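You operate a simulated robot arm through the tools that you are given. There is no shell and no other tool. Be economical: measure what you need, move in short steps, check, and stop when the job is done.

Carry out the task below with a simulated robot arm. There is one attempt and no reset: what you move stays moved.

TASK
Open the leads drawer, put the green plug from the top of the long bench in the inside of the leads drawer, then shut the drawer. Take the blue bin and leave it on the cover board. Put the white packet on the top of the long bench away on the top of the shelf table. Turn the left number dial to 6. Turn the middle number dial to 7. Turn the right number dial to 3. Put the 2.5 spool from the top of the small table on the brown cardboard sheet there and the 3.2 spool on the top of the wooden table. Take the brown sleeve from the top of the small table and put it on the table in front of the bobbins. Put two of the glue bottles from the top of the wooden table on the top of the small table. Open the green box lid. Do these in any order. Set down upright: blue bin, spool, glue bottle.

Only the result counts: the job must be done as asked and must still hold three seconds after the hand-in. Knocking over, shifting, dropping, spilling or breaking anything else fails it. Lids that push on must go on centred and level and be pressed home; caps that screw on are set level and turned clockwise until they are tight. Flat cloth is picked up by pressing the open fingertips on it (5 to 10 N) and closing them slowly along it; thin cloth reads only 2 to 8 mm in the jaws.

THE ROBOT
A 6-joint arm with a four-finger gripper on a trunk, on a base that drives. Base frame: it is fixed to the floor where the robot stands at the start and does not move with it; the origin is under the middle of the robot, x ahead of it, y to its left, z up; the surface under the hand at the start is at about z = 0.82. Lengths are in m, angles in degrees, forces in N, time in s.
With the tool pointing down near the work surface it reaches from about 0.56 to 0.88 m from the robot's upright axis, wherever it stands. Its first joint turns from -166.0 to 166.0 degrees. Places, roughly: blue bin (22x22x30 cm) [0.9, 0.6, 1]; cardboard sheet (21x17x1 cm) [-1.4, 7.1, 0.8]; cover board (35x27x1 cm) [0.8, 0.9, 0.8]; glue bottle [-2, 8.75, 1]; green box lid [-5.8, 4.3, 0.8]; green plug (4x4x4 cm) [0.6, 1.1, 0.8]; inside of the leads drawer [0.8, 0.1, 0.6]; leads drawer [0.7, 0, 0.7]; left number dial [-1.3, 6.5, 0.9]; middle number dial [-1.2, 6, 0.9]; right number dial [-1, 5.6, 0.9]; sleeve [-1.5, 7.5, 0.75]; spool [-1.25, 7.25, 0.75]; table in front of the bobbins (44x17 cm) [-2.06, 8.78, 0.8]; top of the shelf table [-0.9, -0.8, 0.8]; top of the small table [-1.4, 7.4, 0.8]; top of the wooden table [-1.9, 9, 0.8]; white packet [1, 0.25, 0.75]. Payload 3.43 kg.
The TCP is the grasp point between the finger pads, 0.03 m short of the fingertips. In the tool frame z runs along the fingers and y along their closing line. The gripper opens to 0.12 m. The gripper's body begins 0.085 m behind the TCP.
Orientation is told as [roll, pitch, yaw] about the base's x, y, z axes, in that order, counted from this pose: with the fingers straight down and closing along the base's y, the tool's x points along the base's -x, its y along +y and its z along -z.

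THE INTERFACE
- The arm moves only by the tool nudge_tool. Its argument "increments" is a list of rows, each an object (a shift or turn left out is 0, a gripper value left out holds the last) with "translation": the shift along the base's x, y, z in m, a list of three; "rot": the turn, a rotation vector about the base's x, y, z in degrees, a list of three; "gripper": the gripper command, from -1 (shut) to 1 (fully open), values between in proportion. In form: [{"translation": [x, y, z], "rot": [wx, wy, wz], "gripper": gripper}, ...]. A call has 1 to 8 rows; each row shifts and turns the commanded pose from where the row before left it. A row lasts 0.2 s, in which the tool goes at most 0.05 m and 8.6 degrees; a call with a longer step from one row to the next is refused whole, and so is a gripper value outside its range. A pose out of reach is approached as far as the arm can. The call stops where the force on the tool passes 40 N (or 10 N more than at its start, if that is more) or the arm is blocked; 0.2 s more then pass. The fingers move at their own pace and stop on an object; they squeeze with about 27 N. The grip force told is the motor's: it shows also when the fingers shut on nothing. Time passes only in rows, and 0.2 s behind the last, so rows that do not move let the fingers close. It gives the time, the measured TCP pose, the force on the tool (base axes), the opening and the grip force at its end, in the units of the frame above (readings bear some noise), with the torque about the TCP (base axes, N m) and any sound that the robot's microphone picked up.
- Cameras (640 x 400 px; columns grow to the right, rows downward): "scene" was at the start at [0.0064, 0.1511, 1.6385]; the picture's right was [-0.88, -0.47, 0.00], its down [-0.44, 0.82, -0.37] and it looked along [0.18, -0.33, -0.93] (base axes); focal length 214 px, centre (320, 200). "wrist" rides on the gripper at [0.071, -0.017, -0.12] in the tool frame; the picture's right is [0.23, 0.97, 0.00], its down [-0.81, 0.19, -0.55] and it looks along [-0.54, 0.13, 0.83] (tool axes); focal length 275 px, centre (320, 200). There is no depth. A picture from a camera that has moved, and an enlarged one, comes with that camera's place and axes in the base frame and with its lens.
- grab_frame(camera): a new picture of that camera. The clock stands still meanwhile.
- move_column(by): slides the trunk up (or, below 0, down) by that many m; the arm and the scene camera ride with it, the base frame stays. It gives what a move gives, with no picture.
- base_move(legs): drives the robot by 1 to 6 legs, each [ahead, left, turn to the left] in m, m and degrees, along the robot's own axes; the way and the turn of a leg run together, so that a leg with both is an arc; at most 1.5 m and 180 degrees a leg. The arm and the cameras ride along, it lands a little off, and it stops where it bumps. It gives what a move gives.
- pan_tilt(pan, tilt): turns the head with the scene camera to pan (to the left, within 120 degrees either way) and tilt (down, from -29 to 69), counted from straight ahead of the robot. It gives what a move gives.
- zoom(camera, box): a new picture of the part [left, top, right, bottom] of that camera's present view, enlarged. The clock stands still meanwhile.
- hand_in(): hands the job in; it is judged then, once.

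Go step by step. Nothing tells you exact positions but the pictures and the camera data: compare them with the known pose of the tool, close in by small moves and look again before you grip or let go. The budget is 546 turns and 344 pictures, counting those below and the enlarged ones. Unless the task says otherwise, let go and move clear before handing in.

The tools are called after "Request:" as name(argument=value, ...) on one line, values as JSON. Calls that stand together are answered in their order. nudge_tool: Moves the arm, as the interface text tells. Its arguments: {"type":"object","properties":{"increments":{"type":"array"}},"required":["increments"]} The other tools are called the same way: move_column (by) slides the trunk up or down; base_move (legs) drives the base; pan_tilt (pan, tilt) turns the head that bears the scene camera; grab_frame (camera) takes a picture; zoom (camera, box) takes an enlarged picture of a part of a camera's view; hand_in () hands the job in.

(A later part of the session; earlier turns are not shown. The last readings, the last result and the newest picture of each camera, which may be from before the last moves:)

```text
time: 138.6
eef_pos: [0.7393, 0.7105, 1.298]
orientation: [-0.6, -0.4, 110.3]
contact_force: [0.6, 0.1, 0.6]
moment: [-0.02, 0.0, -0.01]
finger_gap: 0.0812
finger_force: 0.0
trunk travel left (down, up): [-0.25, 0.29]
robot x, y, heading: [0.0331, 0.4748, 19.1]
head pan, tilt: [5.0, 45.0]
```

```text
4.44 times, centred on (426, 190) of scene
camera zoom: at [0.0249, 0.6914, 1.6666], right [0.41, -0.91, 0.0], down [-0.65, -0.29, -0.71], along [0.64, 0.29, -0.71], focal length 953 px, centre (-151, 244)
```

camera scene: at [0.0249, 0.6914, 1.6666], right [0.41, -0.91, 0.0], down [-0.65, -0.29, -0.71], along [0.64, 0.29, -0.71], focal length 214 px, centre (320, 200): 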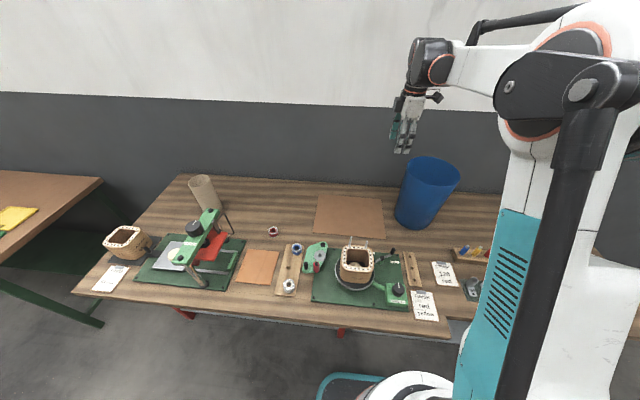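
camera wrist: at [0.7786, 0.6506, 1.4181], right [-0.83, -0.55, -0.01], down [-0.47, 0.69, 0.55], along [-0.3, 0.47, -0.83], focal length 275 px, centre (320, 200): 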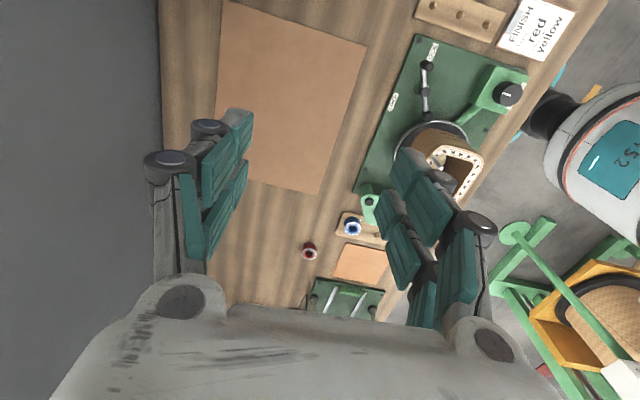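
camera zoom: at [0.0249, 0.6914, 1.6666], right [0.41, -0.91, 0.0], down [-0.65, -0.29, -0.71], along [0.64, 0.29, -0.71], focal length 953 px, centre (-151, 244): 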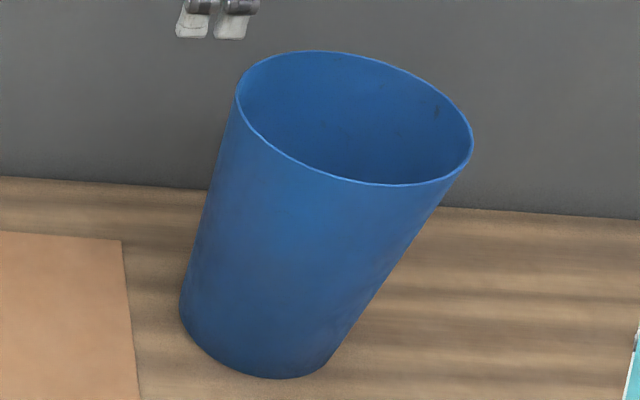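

Bin centre about [0.866, 0.557], rim z ≈ 1.12. Move above the near rim point and check.

Request:
nudge_tool(increments=[{"translation": [0.006, -0.047, 0]}, {"translation": [0.006, -0.047, 0]}, {"translation": [0.006, -0.047, 0]}, {"translation": [0.006, -0.046, 0]}, {"translation": [0, 0, -0.04]}, {"translation": [0, 0, -0.04]}, {}])

Request:
grab_frame(camera="wrist")

Request:
zoom(camera="scene", box=[360, 105, 520, 205])

```text
time: 140.2
eef_pos: [0.7627, 0.5231, 1.2187]
orientation: [-0.6, -0.3, 110.4]
contact_force: [0.2, -0.4, 0.4]
moment: [0.03, 0.0, -0.01]
finger_gap: 0.0808
finger_force: 0.0
trunk travel left (down, up): [-0.25, 0.29]
robot x, y, heading: [0.0332, 0.4736, 19.4]
head pan, tilt: [5.0, 45.0]
```

```text
282 pictures are left
camera wrist: at [0.8016, 0.463, 1.3387], right [-0.83, -0.55, -0.01], down [-0.47, 0.69, 0.55], along [-0.3, 0.47, -0.83], focal length 275 px, centre (320, 200)
```

wrist: 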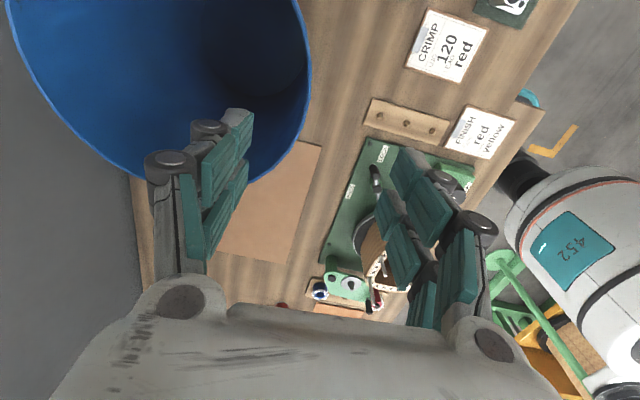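

```text
4.00 times, centred on (440, 155) of scene
camera zoom: at [0.0248, 0.691, 1.6667], right [0.41, -0.91, 0.0], down [-0.65, -0.29, -0.71], along [0.65, 0.29, -0.71], focal length 858 px, centre (-160, 380)
```

zoom: 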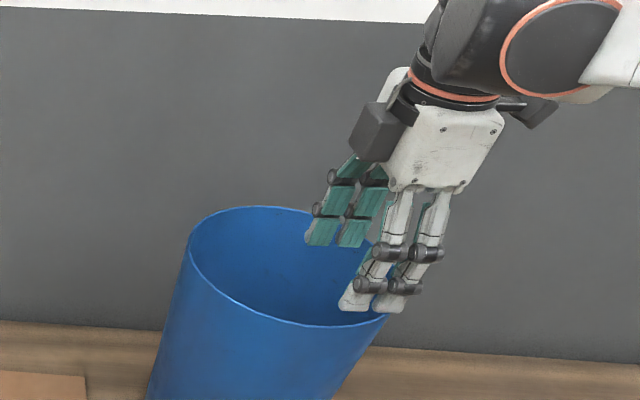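

Wrist view refines the bin centre to [0.88, 0.552]; near rim at [0.782, 0.519]. Shift and go down over the wall.

Request:
nudge_tool(increments=[{"translation": [0.019, -0.004, -0.03]}, {"translation": [0, 0, -0.03]}, {"translation": [0, 0, -0.03]}, {"translation": [0, 0, -0.03]}, {}])

Request:
grab_frame(camera="wrist")

Request:
zoom(camera="scene", box=[360, 105, 520, 205])

```text
time: 141.4
eef_pos: [0.781, 0.5209, 1.098]
orientation: [-0.7, -0.3, 110.4]
contact_force: [-0.2, 0.3, -1.1]
moment: [-0.01, 0.01, 0.01]
finger_gap: 0.0811
finger_force: 0.1
trunk travel left (down, up): [-0.25, 0.29]
robot x, y, heading: [0.0289, 0.4775, 19.2]
head pan, tilt: [5.0, 45.0]
```

```text
280 pictures are left
camera wrist: at [0.821, 0.46, 1.2183], right [-0.83, -0.55, -0.01], down [-0.47, 0.69, 0.55], along [-0.3, 0.47, -0.83], focal length 275 px, centre (320, 200)
```

wrist: 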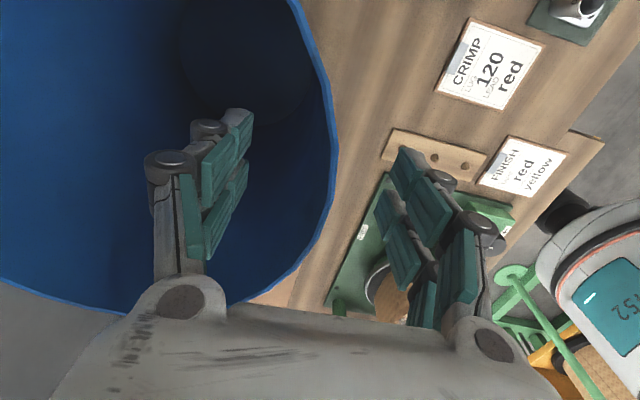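

```text
4.00 times, centred on (440, 155) of scene
camera zoom: at [0.0247, 0.6913, 1.6667], right [0.41, -0.91, 0.0], down [-0.65, -0.29, -0.71], along [0.65, 0.29, -0.71], focal length 858 px, centre (-160, 380)
```

zoom: 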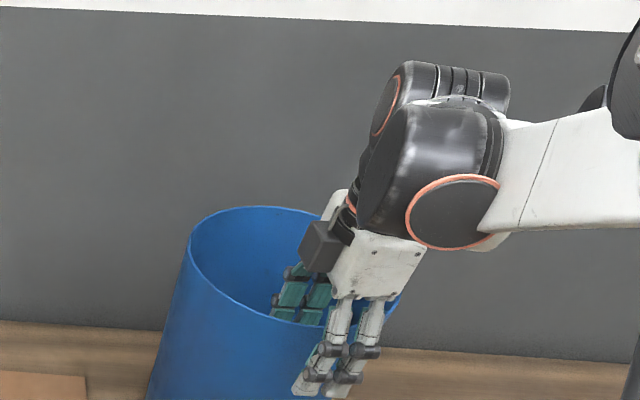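

The wall is centred between the fingers. Lower a bit more and close.

Request:
nudge_tool(increments=[{"translation": [0, 0, -0.02]}, {"translation": [0, 0, -0.012]}, {"gripper": 0}, {"gripper": -0.5}, {"gripper": -1}, {}, {}])

```text
time: 143.0
eef_pos: [0.7824, 0.5199, 1.0659]
orientation: [-0.7, -0.3, 110.4]
contact_force: [3.1, -1.3, 3.0]
moment: [0.91, -1.21, -0.37]
finger_gap: 0.015
finger_force: 26.9
trunk travel left (down, up): [-0.25, 0.29]
robot x, y, heading: [0.034, 0.4764, 19.2]
head pan, tilt: [5.0, 45.0]
```

Gripped on the wall (15 mm). Lift a few centimetres and check how the bin hangs.

Request:
nudge_tool(increments=[{"translation": [0, 0, 0.01]}, {"translation": [0, 0, 0.01]}, {"translation": [0, 0, 0.015]}, {"translation": [0, 0, 0.015]}, {}])

Request:
grab_frame(camera="scene")

```text
time: 144.2
eef_pos: [0.783, 0.5208, 1.1147]
orientation: [-0.7, -0.3, 110.3]
contact_force: [0.2, -0.3, -8.8]
moment: [-0.33, 0.76, -0.04]
finger_gap: 0.0137
finger_force: 27.0
trunk travel left (down, up): [-0.25, 0.29]
robot x, y, heading: [0.0342, 0.4737, 19.3]
head pan, tilt: [5.0, 45.0]
```

```text
278 pictures are left
camera scene: at [0.026, 0.6913, 1.6666], right [0.41, -0.91, 0.0], down [-0.65, -0.29, -0.71], along [0.64, 0.29, -0.71], focal length 214 px, centre (320, 200)
```

scene: 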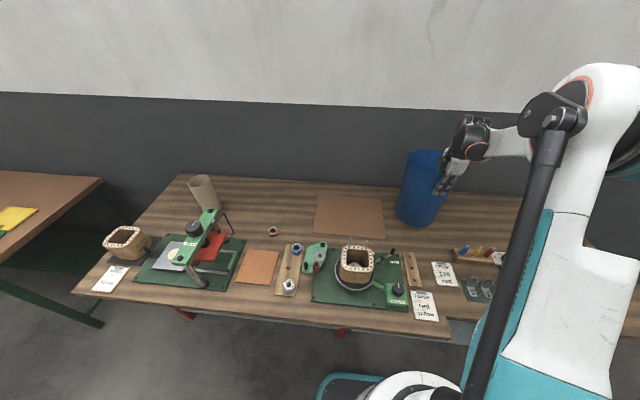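

Request:
zoom(camera="scene", box=[360, 130, 480, 230])

```text
4.00 times, centred on (420, 180) of scene
camera zoom: at [0.026, 0.6913, 1.6666], right [0.41, -0.91, 0.0], down [-0.65, -0.29, -0.71], along [0.64, 0.29, -0.71], focal length 858 px, centre (-80, 280)
```

zoom: 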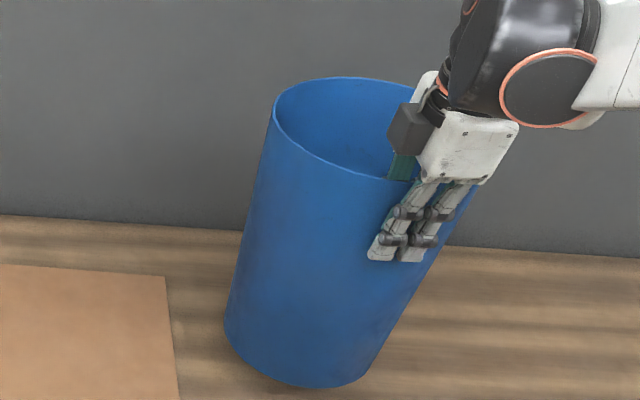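

Bin hangs nearly level. Carry it over to the board slowly.

Request:
nudge_tool(increments=[{"translation": [0, 0, 0.015]}, {"translation": [-0.006, 0.015, 0.01]}, {"translation": [-0.01, 0.026, 0]}, {"translation": [-0.011, 0.028, 0]}, {"translation": [-0.011, 0.028, 0]}, {"translation": [-0.011, 0.028, 0]}, {"translation": [-0.011, 0.028, 0]}, {"translation": [-0.011, 0.028, 0]}])

Request:
nudge_tool(increments=[{"translation": [-0.011, 0.028, 0]}, {"translation": [-0.011, 0.028, 0]}, {"translation": [-0.011, 0.028, 0]}, {"translation": [-0.009, 0.024, 0]}, {"translation": [-0.006, 0.012, 0]}, {}])

Request:
grab_frame(camera="scene")

Request:
grab_frame(camera="wrist")

```text
time: 146.0
eef_pos: [0.7122, 0.7029, 1.1405]
orientation: [-0.6, -0.4, 110.3]
contact_force: [0.2, 0.7, -9.2]
moment: [-0.34, 0.72, 0.02]
finger_gap: 0.0137
finger_force: 26.7
trunk travel left (down, up): [-0.25, 0.29]
robot x, y, heading: [0.0356, 0.4714, 18.9]
head pan, tilt: [5.0, 45.0]
```

```text
time: 147.4
eef_pos: [0.6648, 0.8225, 1.1405]
orientation: [-0.6, -0.2, 110.3]
contact_force: [0.4, -0.9, -9.6]
moment: [-0.31, 0.72, -0.03]
finger_gap: 0.014
finger_force: 26.9
trunk travel left (down, up): [-0.25, 0.29]
robot x, y, heading: [0.0355, 0.4741, 19.2]
head pan, tilt: [5.0, 45.0]
```

```text
276 pictures are left
camera scene: at [0.0256, 0.6919, 1.6665], right [0.41, -0.91, 0.0], down [-0.65, -0.29, -0.71], along [0.64, 0.29, -0.71], focal length 214 px, centre (320, 200)
```

scene: 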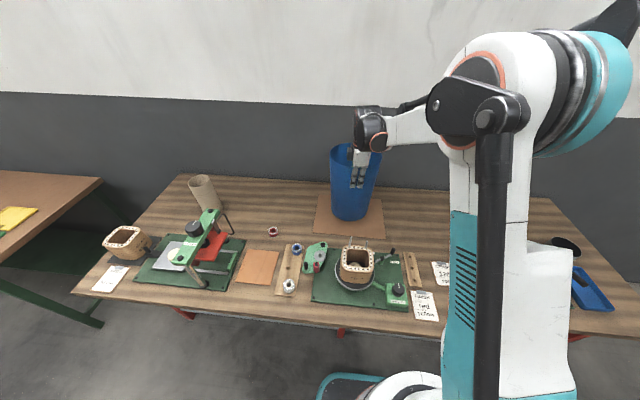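

```text
275 pictures are left
camera wrist: at [0.703, 0.7612, 1.2607], right [-0.83, -0.55, -0.01], down [-0.47, 0.69, 0.55], along [-0.3, 0.47, -0.83], focal length 275 px, centre (320, 200)
```

wrist: 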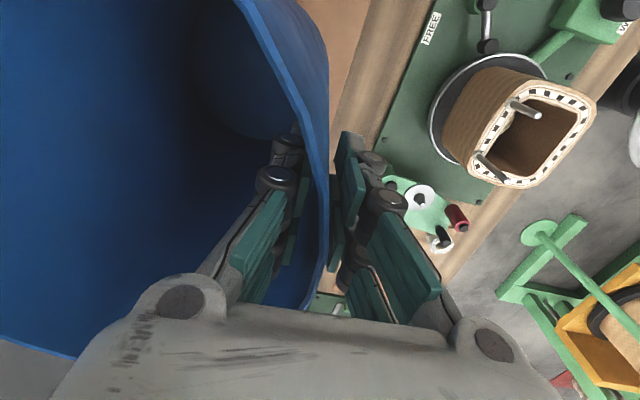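

Over the board. Lower until contact.

Request:
nudge_tool(increments=[{"translation": [-0.008, -0.002, -0.015]}, {"translation": [0, 0, -0.015]}, {"translation": [0, 0, -0.012]}, {"translation": [0, 0, -0.006]}, {"translation": [0, 0, -0.005]}, {}])

Request:
zoom(camera="scene", box=[290, 140, 418, 250])

```text
time: 148.8
eef_pos: [0.6549, 0.8199, 1.0864]
orientation: [-0.6, -0.3, 110.3]
contact_force: [-0.8, 0.3, -9.0]
moment: [-0.32, 0.74, 0.01]
finger_gap: 0.0138
finger_force: 26.9
trunk travel left (down, up): [-0.25, 0.29]
robot x, y, heading: [0.0325, 0.4725, 19.2]
head pan, tilt: [5.0, 45.0]
```

```text
3.64 times, centred on (354, 195) of scene
camera zoom: at [0.0256, 0.6918, 1.6666], right [0.41, -0.91, 0.0], down [-0.65, -0.29, -0.71], along [0.65, 0.29, -0.71], focal length 780 px, centre (196, 218)
```

zoom: 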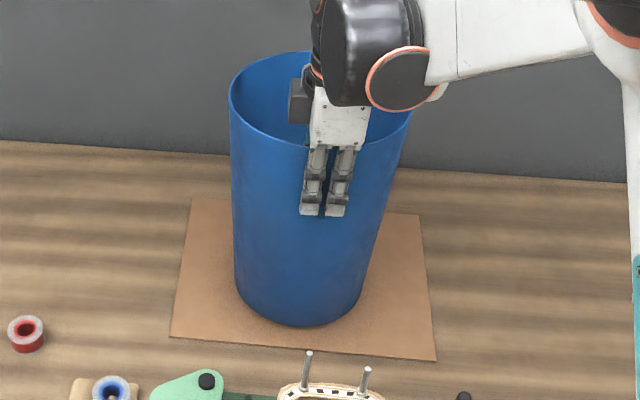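

Request:
nudge_tool(increments=[{"translation": [0.009, 0.003, 0]}, {"translation": [0, 0, -0.004]}, {"translation": [0, 0, -0.003]}, {"translation": [0, 0, -0.003]}, {"translation": [0, 0, -0.003]}, {}])

```text
time: 150.2
eef_pos: [0.6638, 0.8228, 1.0755]
orientation: [-0.7, -0.2, 110.3]
contact_force: [-5.9, -2.2, 2.8]
moment: [-0.01, 0.06, -0.01]
finger_gap: 0.0135
finger_force: 26.8
trunk travel left (down, up): [-0.25, 0.29]
robot x, y, heading: [0.0362, 0.4774, 19.1]
head pan, tilt: [5.0, 45.0]
```

Weight is on the board. Open slowly and rise.

Request:
nudge_tool(increments=[{"gripper": -0.7}, {"gripper": -0.4}, {"gripper": 0.2}, {}, {"translation": [0, 0, 0.03]}, {"translation": [0, 0, 0.04]}, {"translation": [0, 0, 0.05]}, {"translation": [0, 0, 0.05]}])

Request:
nudge_tool(increments=[{"translation": [0, 0, 0.04]}, {"translation": [-0.03, -0.01, 0.03]}, {"translation": [-0.03, -0.01, 0]}, {}])

Request:
zoom(camera="scene", box=[260, 110, 452, 260])

```text
time: 152.0
eef_pos: [0.6634, 0.8215, 1.2463]
orientation: [-0.7, -0.2, 110.3]
contact_force: [-0.1, -0.1, 0.0]
moment: [0.02, 0.0, 0.01]
finger_gap: 0.0721
finger_force: 0.1
trunk travel left (down, up): [-0.25, 0.29]
robot x, y, heading: [0.0348, 0.4735, 19.1]
head pan, tilt: [5.0, 45.0]
```

```text
time: 153.0
eef_pos: [0.6048, 0.8031, 1.3141]
orientation: [-0.6, -0.2, 110.3]
contact_force: [0.0, 0.5, -0.4]
moment: [0.01, 0.03, -0.01]
finger_gap: 0.072
finger_force: 0.1
trunk travel left (down, up): [-0.25, 0.29]
robot x, y, heading: [0.0355, 0.4758, 19.1]
head pan, tilt: [5.0, 45.0]
```

```text
2.67 times, centred on (356, 185) of scene
camera zoom: at [0.025, 0.6914, 1.6666], right [0.41, -0.91, 0.0], down [-0.65, -0.29, -0.71], along [0.65, 0.29, -0.71], focal length 572 px, centre (224, 240)
```

zoom: 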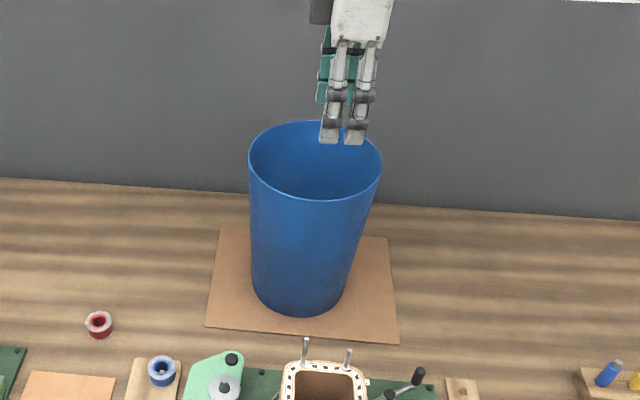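

Bin stands on the board. Next I'll back off, turn left and look toward the far tables and dials.

Request:
base_move(legs=[[-0.45, 0, 0], [0, 0, 80]])

Request:
pan_tilt(pan=20, tilt=25)

Request:
grab_frame(camera="scene")

```text
time: 159.1
eef_pos: [-0.6195, 0.9436, 1.3145]
orientation: [-0.7, -0.3, -169.6]
contact_force: [0.5, 0.3, 0.6]
moment: [-0.04, -0.01, 0.03]
finger_gap: 0.0718
finger_force: 0.0
trunk travel left (down, up): [-0.25, 0.29]
robot x, y, heading: [-0.3941, 0.328, 99.2]
head pan, tilt: [5.0, 45.0]
```

```text
time: 160.0
eef_pos: [-0.6206, 0.9432, 1.3149]
orientation: [-0.6, -0.3, -169.5]
contact_force: [-1.1, 0.2, -0.2]
moment: [-0.03, 0.01, -0.03]
finger_gap: 0.0719
finger_force: 0.1
trunk travel left (down, up): [-0.25, 0.29]
robot x, y, heading: [-0.3937, 0.3242, 99.3]
head pan, tilt: [20.0, 25.0]
```

```text
272 pictures are left
camera scene: at [-0.6335, 0.3556, 1.6972], right [0.87, 0.49, 0.0], down [0.21, -0.37, -0.91], along [-0.44, 0.79, -0.42], focal length 214 px, centre (320, 200)
```

scene: 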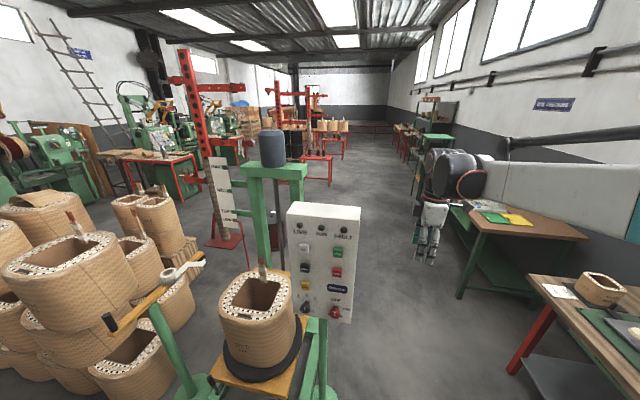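

There's an aisle along the wall between the winding machine and the tables. I'll align to the wall direction (108°), centre in the aisle, and go forward, looking as I go.

Request:
base_move(legs=[[0, 0, 8.7], [0, -0.28, 0]])

Request:
pan_tilt(pan=25, tilt=45)

Request:
grab_frame(camera="scene")

Request:
pan_tilt(pan=-10, tilt=30)

Request:
grab_frame(camera="scene")

```text
time: 162.6
eef_pos: [-0.4412, 0.9879, 1.3159]
orientation: [-0.6, -0.2, -160.9]
contact_force: [0.1, 0.1, -0.6]
moment: [0.0, 0.02, -0.01]
finger_gap: 0.072
finger_force: 0.0
trunk travel left (down, up): [-0.25, 0.29]
robot x, y, heading: [-0.1272, 0.4081, 107.9]
head pan, tilt: [20.0, 25.0]
```

```text
time: 163.4
eef_pos: [-0.4442, 0.9892, 1.3155]
orientation: [-0.5, -0.3, -160.9]
contact_force: [0.5, -1.2, -0.7]
moment: [-0.01, 0.02, 0.01]
finger_gap: 0.0719
finger_force: 0.0
trunk travel left (down, up): [-0.25, 0.29]
robot x, y, heading: [-0.1244, 0.4114, 108.0]
head pan, tilt: [25.0, 45.0]
```

```text
271 pictures are left
camera scene: at [-0.367, 0.3923, 1.6667], right [0.73, 0.68, 0.0], down [0.48, -0.52, -0.71], along [-0.48, 0.52, -0.71], focal length 214 px, centre (320, 200)
```

scene: 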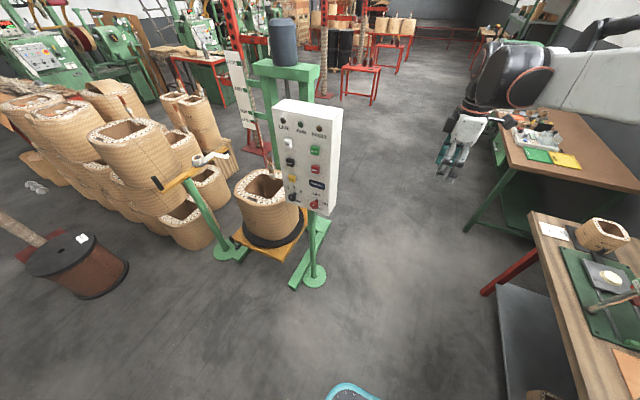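

```text
time: 164.4
eef_pos: [-0.4439, 0.9885, 1.3152]
orientation: [-0.6, -0.4, -160.9]
contact_force: [0.1, -0.9, 0.3]
moment: [-0.03, 0.02, 0.01]
finger_gap: 0.0721
finger_force: 0.1
trunk travel left (down, up): [-0.25, 0.29]
robot x, y, heading: [-0.125, 0.4096, 108.5]
head pan, tilt: [-10.0, 30.0]
```

```text
270 pictures are left
camera scene: at [-0.3241, 0.4224, 1.6892], right [0.99, 0.14, 0.0], down [0.07, -0.5, -0.87], along [-0.12, 0.86, -0.5], focal length 214 px, centre (320, 200)
```

scene: 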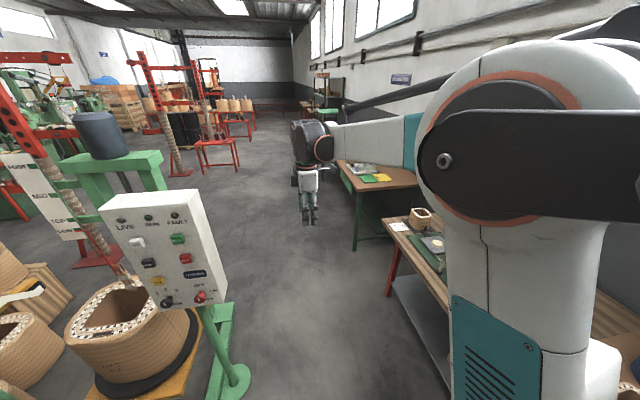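

The aisle ahead is clear at my lateral position. Drive 2.6 m along the wall and look again.

Request:
base_move(legs=[[1.3, 0, 0], [1.3, 0, 0]])

Request:
grab_frame(camera="scene")

```text
time: 177.0
eef_pos: [-1.2386, 3.4547, 1.3158]
orientation: [-0.5, -0.3, -161.1]
contact_force: [-0.2, 0.0, 0.0]
moment: [-0.01, -0.01, -0.02]
finger_gap: 0.0722
finger_force: 0.0
trunk travel left (down, up): [-0.25, 0.29]
robot x, y, heading: [-0.9256, 2.8733, 107.4]
head pan, tilt: [-10.0, 30.0]
```

```text
269 pictures are left
camera scene: at [-1.1223, 2.8879, 1.6892], right [0.99, 0.13, 0.0], down [0.07, -0.5, -0.87], along [-0.12, 0.86, -0.5], focal length 214 px, centre (320, 200)
```

scene: 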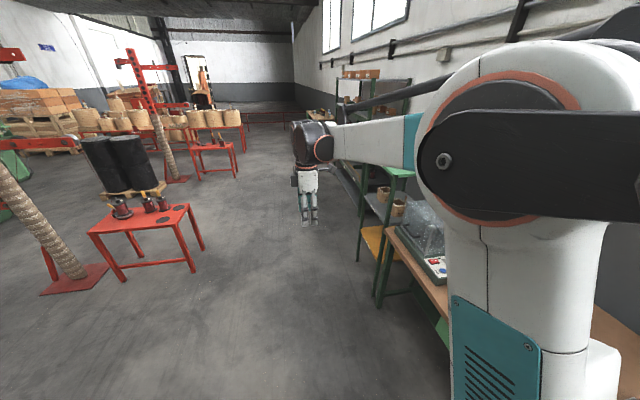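

Clear ahead. Another 1.4 m.

Request:
base_move(legs=[[1.4, 0, 0.5]])

Request:
grab_frame(camera="scene")

Request:
pan_tilt(pan=-45, tilt=30)

Request:
grab_frame(camera="scene")

```text
time: 184.0
eef_pos: [-1.6815, 4.7879, 1.3155]
orientation: [-0.6, -0.3, -160.4]
contact_force: [0.5, -0.5, 0.6]
moment: [-0.01, -0.03, -0.02]
finger_gap: 0.072
finger_force: 0.2
trunk travel left (down, up): [-0.25, 0.29]
robot x, y, heading: [-1.3583, 4.2159, 108.3]
head pan, tilt: [-10.0, 30.0]
```

```text
268 pictures are left
camera scene: at [-1.5578, 4.2232, 1.6892], right [0.99, 0.15, 0.0], down [0.07, -0.49, -0.87], along [-0.13, 0.86, -0.5], focal length 214 px, centre (320, 200)
```

scene: 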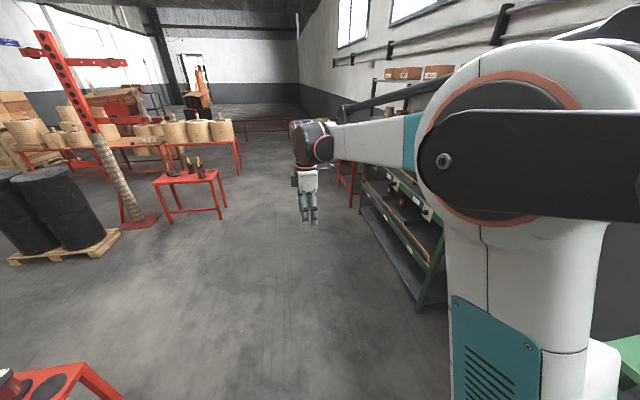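

```text
time: 185.1
eef_pos: [-1.6819, 4.7885, 1.3164]
orientation: [-0.6, -0.3, -160.4]
contact_force: [-0.1, -0.3, 0.1]
moment: [0.02, 0.01, 0.01]
finger_gap: 0.0717
finger_force: 0.1
trunk travel left (down, up): [-0.25, 0.29]
robot x, y, heading: [-1.3602, 4.2115, 108.3]
head pan, tilt: [-45.0, 30.0]
```

```text
267 pictures are left
camera scene: at [-1.5041, 4.2144, 1.6893], right [0.89, -0.45, 0.0], down [-0.22, -0.45, -0.87], along [0.39, 0.77, -0.5], focal length 214 px, centre (320, 200)
```

scene: 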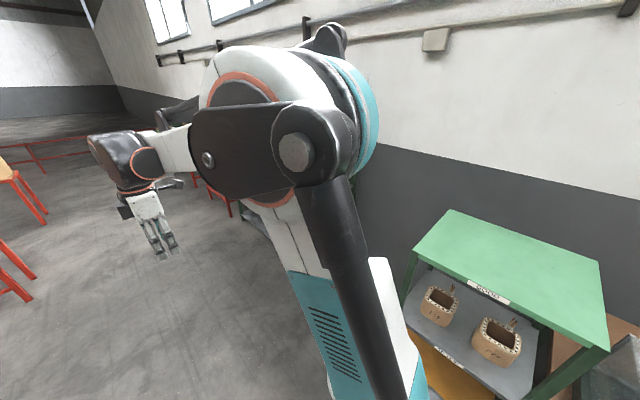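

The dials should be on the rack along the wall ahead. I'll move 1.6 m on, stay a bit further out, and turn to face the wall.

Request:
base_move(legs=[[1.4, 0.15, 0], [0.25, 0.15, 0], [0, 0, -80]])

Request:
pan_tilt(pan=10, tilt=35)

Request:
grab_frame(camera="scene")

```text
time: 197.1
eef_pos: [-1.666, 6.1025, 1.3157]
orientation: [-0.5, -0.3, 120.1]
contact_force: [-0.2, -1.0, 0.0]
moment: [-0.02, 0.02, 0.0]
finger_gap: 0.072
finger_force: 0.0
trunk travel left (down, up): [-0.25, 0.29]
robot x, y, heading: [-2.1697, 5.6835, 28.9]
head pan, tilt: [-45.0, 30.0]
```

```text
time: 198.3
eef_pos: [-1.6675, 6.1032, 1.3152]
orientation: [-0.7, -0.3, 120.0]
contact_force: [0.3, 0.4, -0.9]
moment: [0.0, -0.03, -0.01]
finger_gap: 0.072
finger_force: 0.1
trunk travel left (down, up): [-0.25, 0.29]
robot x, y, heading: [-2.1733, 5.6796, 29.2]
head pan, tilt: [10.0, 35.0]
```

```text
266 pictures are left
camera scene: at [-2.218, 5.9048, 1.6815], right [0.63, -0.78, 0.0], down [-0.45, -0.36, -0.82], along [0.64, 0.51, -0.57], focal length 214 px, centre (320, 200)
```

scene: 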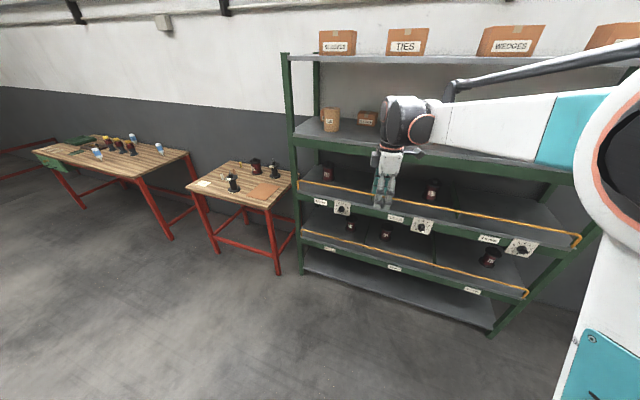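

I can see all: three dials on the rack's shelf edge, the small table and the wooden table to the left. Zoom on the dials.

Request:
zoom(camera="scene", box=[300, 190, 380, 240])

Request:
zoom(camera="scene", box=[382, 200, 462, 250])

Request:
zoom(camera="scene", box=[470, 220, 550, 270])

```text
8.00 times, centred on (340, 215) of scene
camera zoom: at [-2.218, 5.9048, 1.6815], right [0.63, -0.78, 0.0], down [-0.45, -0.36, -0.82], along [0.64, 0.51, -0.57], focal length 1716 px, centre (160, 80)
```

zoom: 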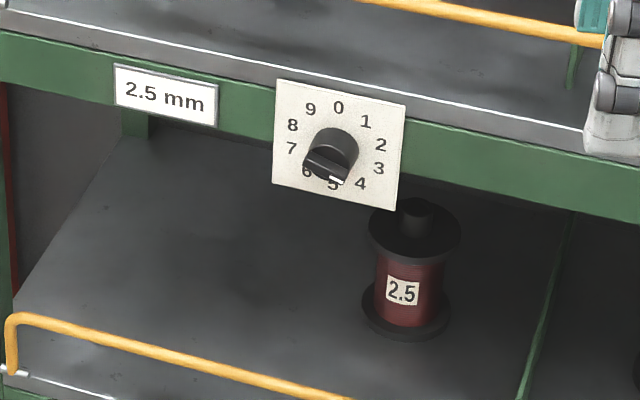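

```text
8.00 times, centred on (422, 225) of scene
camera zoom: at [-2.218, 5.9048, 1.6815], right [0.63, -0.78, 0.0], down [-0.45, -0.36, -0.82], along [0.64, 0.51, -0.57], focal length 1716 px, centre (-496, 0)
```

zoom: 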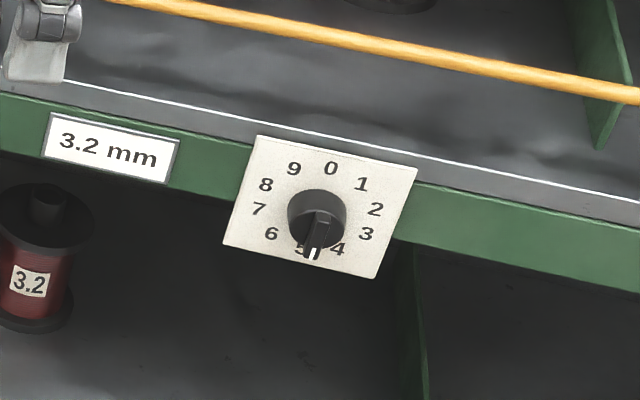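

```text
8.00 times, centred on (510, 245) of scene
camera zoom: at [-2.218, 5.9048, 1.6815], right [0.63, -0.78, 0.0], down [-0.45, -0.36, -0.82], along [0.64, 0.51, -0.57], focal length 1716 px, centre (-1200, -160)
```

zoom: 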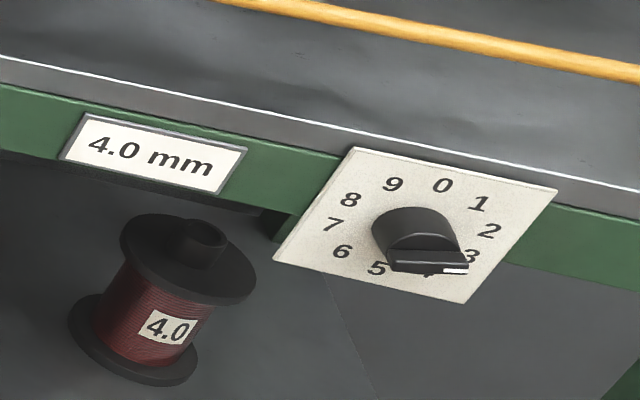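

Dials: left ≈[-1.315, 6.452], middle ≈[-1.186, 6.014], right ≈[-1.04, 5.594], all z ≈ 0.9, facing out along −n. I'll stand in front of the middle one and turn the tool horizontal.

Request:
base_move(legs=[[0, 0, -11.2], [0.13, 0.012, 0]])

Request:
nudge_tool(increments=[{"rot": [0, 0, -8.5], "gripper": 0}, {"rot": [0, 0, -8.5]}, {"rot": [0, 0, -8.5]}, {"rot": [0, 0, -8.5]}, {"rot": [0, 0, -8.5]}, {"rot": [0, 0, -8.5]}, {"rot": [0, 0, -8.5]}, {"rot": [0, 0, -8.5]}])

```text
time: 200.4
eef_pos: [-1.473, 6.0477, 1.315]
orientation: [-0.6, -0.3, 108.9]
contact_force: [0.1, 0.1, -0.3]
moment: [-0.03, 0.05, -0.04]
finger_gap: 0.0722
finger_force: 0.0
trunk travel left (down, up): [-0.25, 0.29]
robot x, y, heading: [-2.0514, 5.7348, 17.5]
head pan, tilt: [10.0, 35.0]
```

```text
time: 202.2
eef_pos: [-1.4728, 6.0484, 1.3153]
orientation: [-0.6, -0.3, 40.7]
contact_force: [0.0, 0.5, -0.2]
moment: [0.02, 0.04, -0.02]
finger_gap: 0.0597
finger_force: 0.1
trunk travel left (down, up): [-0.25, 0.29]
robot x, y, heading: [-2.0533, 5.7332, 17.6]
head pan, tilt: [10.0, 35.0]
```

Request:
nudge_tool(increments=[{"rot": [0, 0, -7.6], "translation": [0.02, -0.025, -0.03]}, {"rot": [0, 0, -7.6], "translation": [0.02, -0.025, -0.03]}, {"rot": [0, 0, -7.5], "translation": [0.01, -0.02, -0.03]}, {"rot": [2.53, -7.8, 0], "translation": [0, 0, -0.03]}, {"rot": [2.53, -7.8, 0], "translation": [0, 0, -0.03]}, {"rot": [2.53, -7.8, 0], "translation": [0, 0, -0.03]}, {"rot": [2.53, -7.8, 0]}, {"rot": [2.53, -7.8, 0]}])

Request:
nudge_tool(increments=[{"rot": [2.53, -7.8, 0]}, {"rot": [2.53, -7.8, 0]}, {"rot": [2.53, -7.8, 0]}, {"rot": [2.53, -7.8, 0]}, {"rot": [2.53, -7.8, 0]}, {"rot": [2.53, -7.8, 0]}])

Request:
grab_frame(camera="wrist")

```text
time: 204.0
eef_pos: [-1.4232, 5.9771, 1.136]
orientation: [-0.9, -41.4, 18.3]
contact_force: [-0.7, 0.4, 0.4]
moment: [0.02, -0.01, 0.01]
finger_gap: 0.0599
finger_force: 0.0
trunk travel left (down, up): [-0.25, 0.29]
robot x, y, heading: [-2.0545, 5.735, 17.4]
head pan, tilt: [10.0, 35.0]
```

```text
time: 205.4
eef_pos: [-1.3752, 5.9984, 1.2034]
orientation: [3.0, -88.8, 14.4]
contact_force: [0.4, -0.7, 0.2]
moment: [-0.02, -0.02, -0.02]
finger_gap: 0.0598
finger_force: 0.1
out of reach, approached as far as the arm can: row 4, 5, 6
trunk travel left (down, up): [-0.25, 0.29]
robot x, y, heading: [-2.054, 5.7358, 17.4]
head pan, tilt: [10.0, 35.0]
```

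```text
262 pictures are left
camera wrist: at [-1.4876, 5.9467, 1.1353], right [-0.29, 0.93, -0.23], down [-0.57, 0.02, 0.82], along [0.77, 0.37, 0.52], focal length 275 px, centre (320, 200)
```

wrist: 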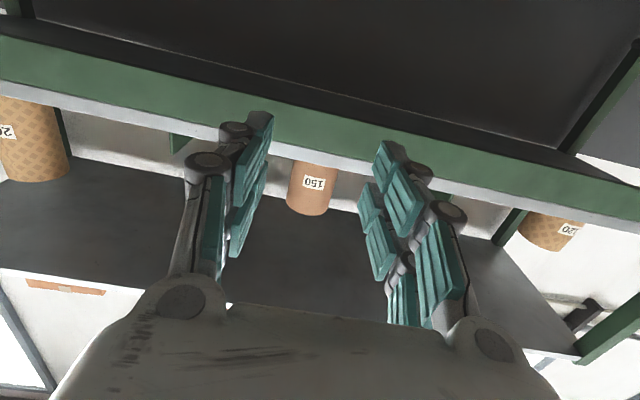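

Now lower the trunk and move out toward the middle dial.

Request:
move_column(by=-0.2)

Request:
nudge_tool(increments=[{"translation": [0.03, 0, -0.03]}, {"translation": [0.03, 0, -0.02]}, {"translation": [0.02, -0.01, -0.01]}, {}])

Request:
grab_frame(camera="wrist")

Request:
grab_frame(camera="scene")

```text
time: 207.5
eef_pos: [-1.3758, 5.9963, 1.0043]
orientation: [-9.0, -88.9, 25.8]
contact_force: [-0.5, 0.1, 0.3]
moment: [0.01, 0.01, 0.02]
finger_gap: 0.06
finger_force: 0.2
trunk travel left (down, up): [-0.05, 0.49]
robot x, y, heading: [-2.052, 5.7302, 17.7]
head pan, tilt: [10.0, 35.0]
```

```text
time: 208.5
eef_pos: [-1.2959, 5.9866, 0.9438]
orientation: [-9.3, -88.9, 26.4]
contact_force: [0.2, 0.0, 0.6]
moment: [-0.01, 0.01, 0.01]
finger_gap: 0.06
finger_force: 0.1
trunk travel left (down, up): [-0.05, 0.49]
robot x, y, heading: [-2.0531, 5.7323, 17.5]
head pan, tilt: [10.0, 35.0]
```

```text
261 pictures are left
camera wrist: at [-1.407, 5.9355, 0.8752], right [-0.29, 0.93, -0.23], down [-0.57, 0.03, 0.82], along [0.77, 0.37, 0.52], focal length 275 px, centre (320, 200)
```

wrist: 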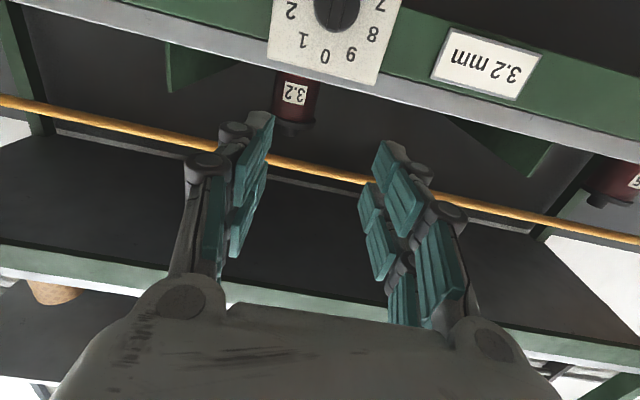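

```text
260 pictures are left
camera scene: at [-2.0538, 5.9601, 1.4815], right [0.46, -0.89, 0.0], down [-0.51, -0.27, -0.82], along [0.73, 0.38, -0.57], focal length 214 px, centre (320, 200)
```

scene: 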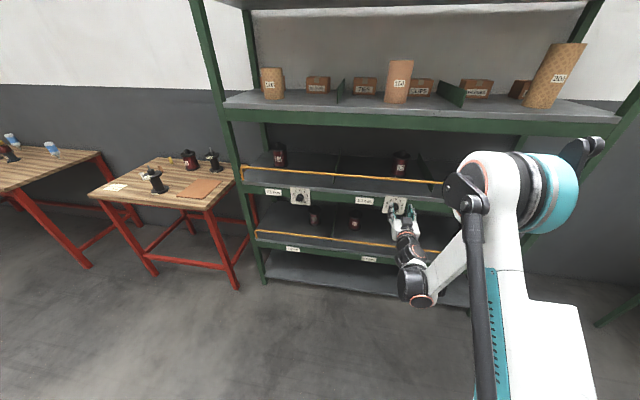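

The middle knob is nearer [-1.11, 6.02, 0.86]. Lower to its height.

Request:
nudge_tool(increments=[{"translation": [0, 0, -0.03]}, {"translation": [0, 0, -0.03]}, {"translation": [0, 0, -0.025]}, {}])

Request:
grab_frame(camera="wrist")

Request:
zoom(camera="scene", box=[350, 170, 446, 230])

```text
time: 209.5
eef_pos: [-1.2652, 5.9967, 0.878]
orientation: [-8.8, -88.8, 25.9]
contact_force: [-0.1, -0.5, -0.9]
moment: [0.0, 0.01, -0.01]
finger_gap: 0.0598
finger_force: 0.1
out of reach, approached as far as the arm can: row 1, 2, 3
trunk travel left (down, up): [-0.05, 0.49]
robot x, y, heading: [-2.0475, 5.7309, 17.6]
head pan, tilt: [10.0, 35.0]
```

```text
259 pictures are left
camera wrist: at [-1.3776, 5.9462, 0.809], right [-0.29, 0.93, -0.23], down [-0.57, 0.03, 0.82], along [0.77, 0.37, 0.52], focal length 275 px, centre (320, 200)
```

wrist: 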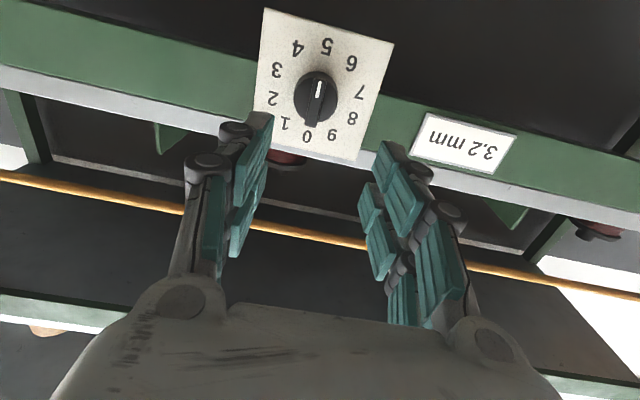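

```text
6.67 times, centred on (398, 200) of scene
camera zoom: at [-2.0536, 5.9604, 1.4815], right [0.46, -0.89, 0.0], down [-0.51, -0.27, -0.82], along [0.73, 0.38, -0.57], focal length 1430 px, centre (-200, 200)
```

zoom: 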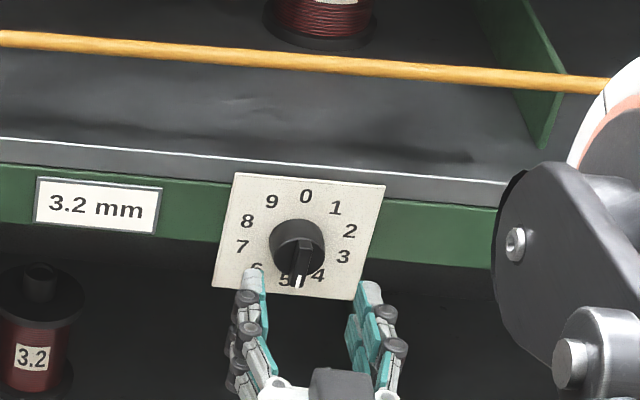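

Middle dial points at 5 (needs 7: 72° clockwise). Knob at [-1.143, 6.027, 0.856]. Move up close and check.

Request:
nudge_tool(increments=[{"translation": [0.03, 0.006, -0.003]}, {"translation": [0.03, 0.006, 0]}, {"translation": [0.022, 0.005, 0]}, {}])

Request:
grab_frame(camera="wrist")

Request:
zoom(camera="scene", box=[350, 170, 446, 230])

```text
time: 210.5
eef_pos: [-1.1837, 6.0151, 0.8753]
orientation: [-8.1, -88.8, 25.1]
contact_force: [0.0, 0.0, -0.2]
moment: [0.02, -0.01, -0.01]
finger_gap: 0.0597
finger_force: 0.0
trunk travel left (down, up): [-0.05, 0.49]
robot x, y, heading: [-2.0496, 5.7318, 17.5]
head pan, tilt: [10.0, 35.0]
```

```text
257 pictures are left
camera wrist: at [-1.2965, 5.9634, 0.8062], right [-0.29, 0.93, -0.23], down [-0.57, 0.03, 0.82], along [0.77, 0.37, 0.52], focal length 275 px, centre (320, 200)
```

wrist: 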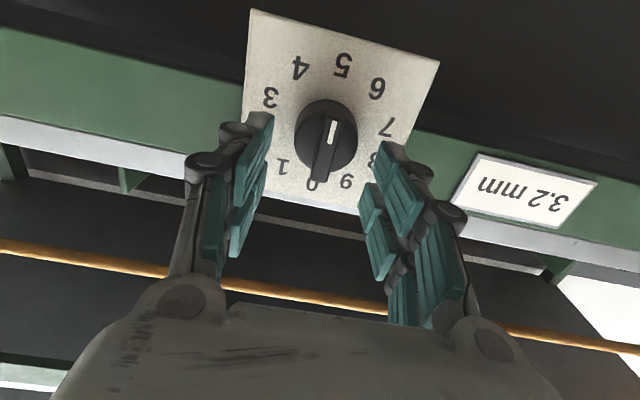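

```text
6.67 times, centred on (398, 200) of scene
camera zoom: at [-2.0537, 5.9603, 1.4815], right [0.46, -0.89, 0.0], down [-0.51, -0.27, -0.82], along [0.73, 0.38, -0.57], focal length 1430 px, centre (-200, 200)
```

zoom: 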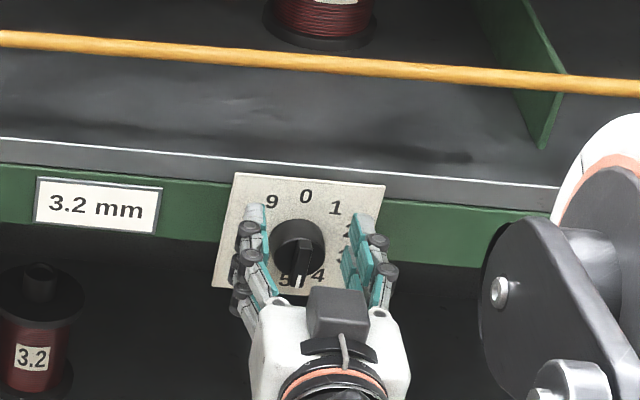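

Aligned laterally; lower 1.5 cm and advance gently.

Request:
nudge_tool(increments=[{"translation": [0, 0, -0.015]}, {"translation": [0.0095, 0.003, 0]}, {"translation": [0.0095, 0.003, 0]}, {}])

Request:
grab_frame(camera="wrist")

```text
time: 211.5
eef_pos: [-1.1697, 6.0185, 0.8617]
orientation: [-19.8, -88.9, 36.7]
contact_force: [-39.8, -17.1, -6.1]
moment: [-0.49, -1.44, 1.81]
finger_gap: 0.0367
finger_force: 42.6
trunk travel left (down, up): [-0.05, 0.49]
robot x, y, heading: [-2.0579, 5.7327, 17.5]
head pan, tilt: [10.0, 35.0]
stopped in row 4: the force on the tool passed its limit at 50 N (the readings are from after the stop); the commanded pose is now the measured one
```

```text
255 pictures are left
camera wrist: at [-1.2826, 5.9677, 0.7925], right [-0.29, 0.93, -0.24], down [-0.57, 0.03, 0.82], along [0.77, 0.37, 0.52], focal length 275 px, centre (320, 200)
```

wrist: 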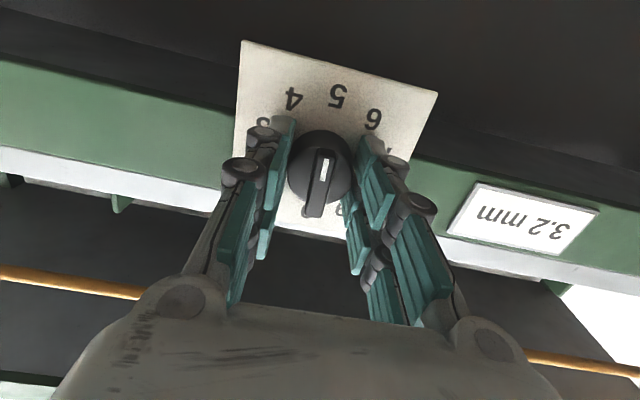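

Fingertips touch the plate. Back off a few mm and close on the knob.

Request:
nudge_tool(increments=[{"translation": [-0.0075, -0.0025, 0]}, {"gripper": -0.5}, {"gripper": -1}, {}, {}])

Request:
grab_frame(camera="wrist")

```text
time: 212.7
eef_pos: [-1.174, 6.0165, 0.8603]
orientation: [-11.8, -88.9, 28.7]
contact_force: [13.2, 1.3, 12.4]
moment: [0.04, -0.19, -0.14]
finger_gap: 0.0353
finger_force: 44.9
trunk travel left (down, up): [-0.05, 0.49]
robot x, y, heading: [-2.0519, 5.7343, 17.6]
head pan, tilt: [10.0, 35.0]
```

```text
254 pictures are left
camera wrist: at [-1.2863, 5.9663, 0.7912], right [-0.29, 0.93, -0.23], down [-0.57, 0.03, 0.82], along [0.77, 0.37, 0.52], focal length 275 px, centre (320, 200)
```

wrist: 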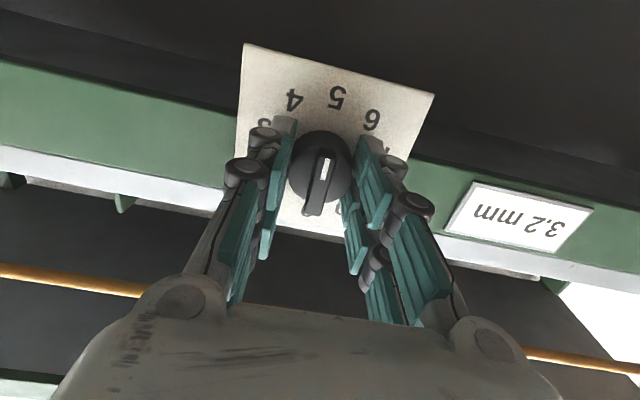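

Gripping the knob body. Turn clockwise (about +n) 64°, then check.

Request:
nudge_tool(increments=[{"rot": [7.61, 2.47, 0]}, {"rot": [7.61, 2.47, 0]}, {"rot": [7.61, 2.47, 0]}, {"rot": [7.61, 2.47, 0]}, {"rot": [7.61, 2.47, 0]}, {"rot": [7.61, 2.47, 0]}, {"rot": [7.61, 2.47, 0]}, {"rot": [7.61, 2.47, 0]}])

Request:
grab_frame(camera="wrist")

Request:
zoom(camera="scene", box=[350, 170, 446, 230])

```text
time: 214.5
eef_pos: [-1.173, 6.0167, 0.8594]
orientation: [88.6, -26.1, -70.8]
contact_force: [21.4, -5.5, 13.9]
moment: [0.14, -0.39, -0.35]
finger_gap: 0.0353
finger_force: 45.3
trunk travel left (down, up): [-0.05, 0.49]
robot x, y, heading: [-2.0535, 5.7325, 17.7]
head pan, tilt: [10.0, 35.0]
```

```text
253 pictures are left
camera wrist: at [-1.3078, 6.0325, 0.8161], right [-0.18, 0.61, 0.77], down [-0.31, -0.78, 0.54], along [0.93, -0.14, 0.33], focal length 275 px, centre (320, 200)
```

wrist: 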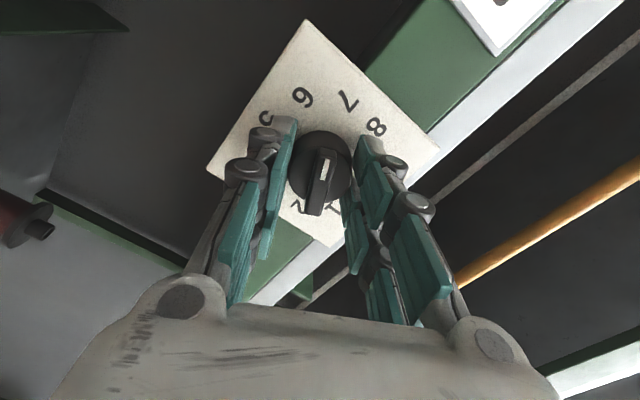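

```text
6.67 times, centred on (398, 200) of scene
camera zoom: at [-2.0539, 5.9591, 1.4817], right [0.46, -0.89, 0.0], down [-0.51, -0.27, -0.82], along [0.73, 0.38, -0.57], focal length 1430 px, centre (-200, 200)
```

zoom: 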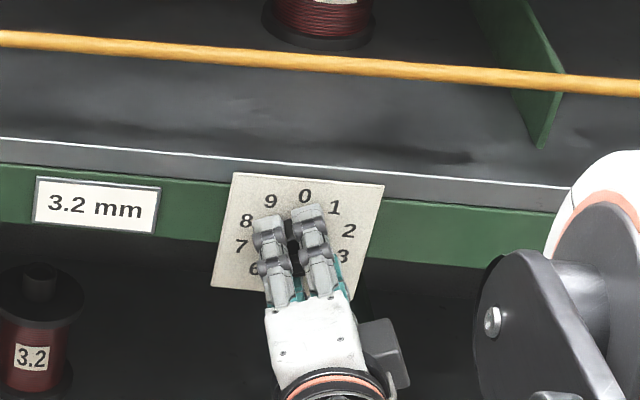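

It turns without slip. Finish the last 8°, then release and check.

Request:
nudge_tool(increments=[{"rot": [3.8, 1.235, 0]}, {"rot": [3.8, 1.235, 0]}, {}, {"gripper": -0.2}, {"gripper": 0.1}, {}, {"translation": [-0.03, -0.01, 0]}, {"translation": [-0.04, -0.013, 0]}])

Request:
grab_frame(camera="wrist")

```text
time: 216.3
eef_pos: [-1.2442, 5.9937, 0.8599]
orientation: [88.6, -18.1, -70.8]
contact_force: [0.7, 0.1, -0.1]
moment: [0.04, -0.01, 0.04]
finger_gap: 0.0663
finger_force: 0.0
trunk travel left (down, up): [-0.05, 0.49]
robot x, y, heading: [-2.0536, 5.7325, 17.8]
head pan, tilt: [10.0, 35.0]
```

```text
251 pictures are left
camera wrist: at [-1.38, 6.0151, 0.8247], right [-0.15, 0.5, 0.85], down [-0.28, -0.85, 0.45], along [0.95, -0.18, 0.27], focal length 275 px, centre (320, 200)
```

wrist: 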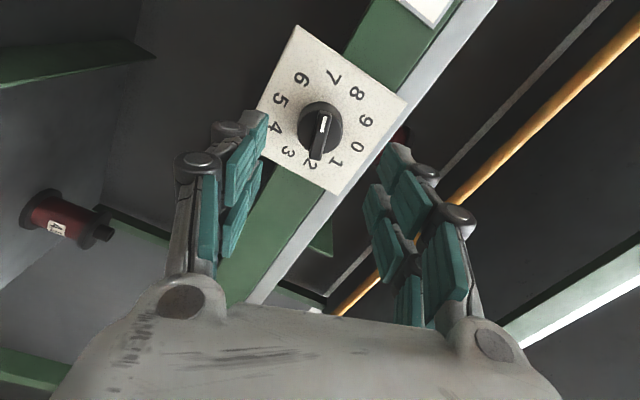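

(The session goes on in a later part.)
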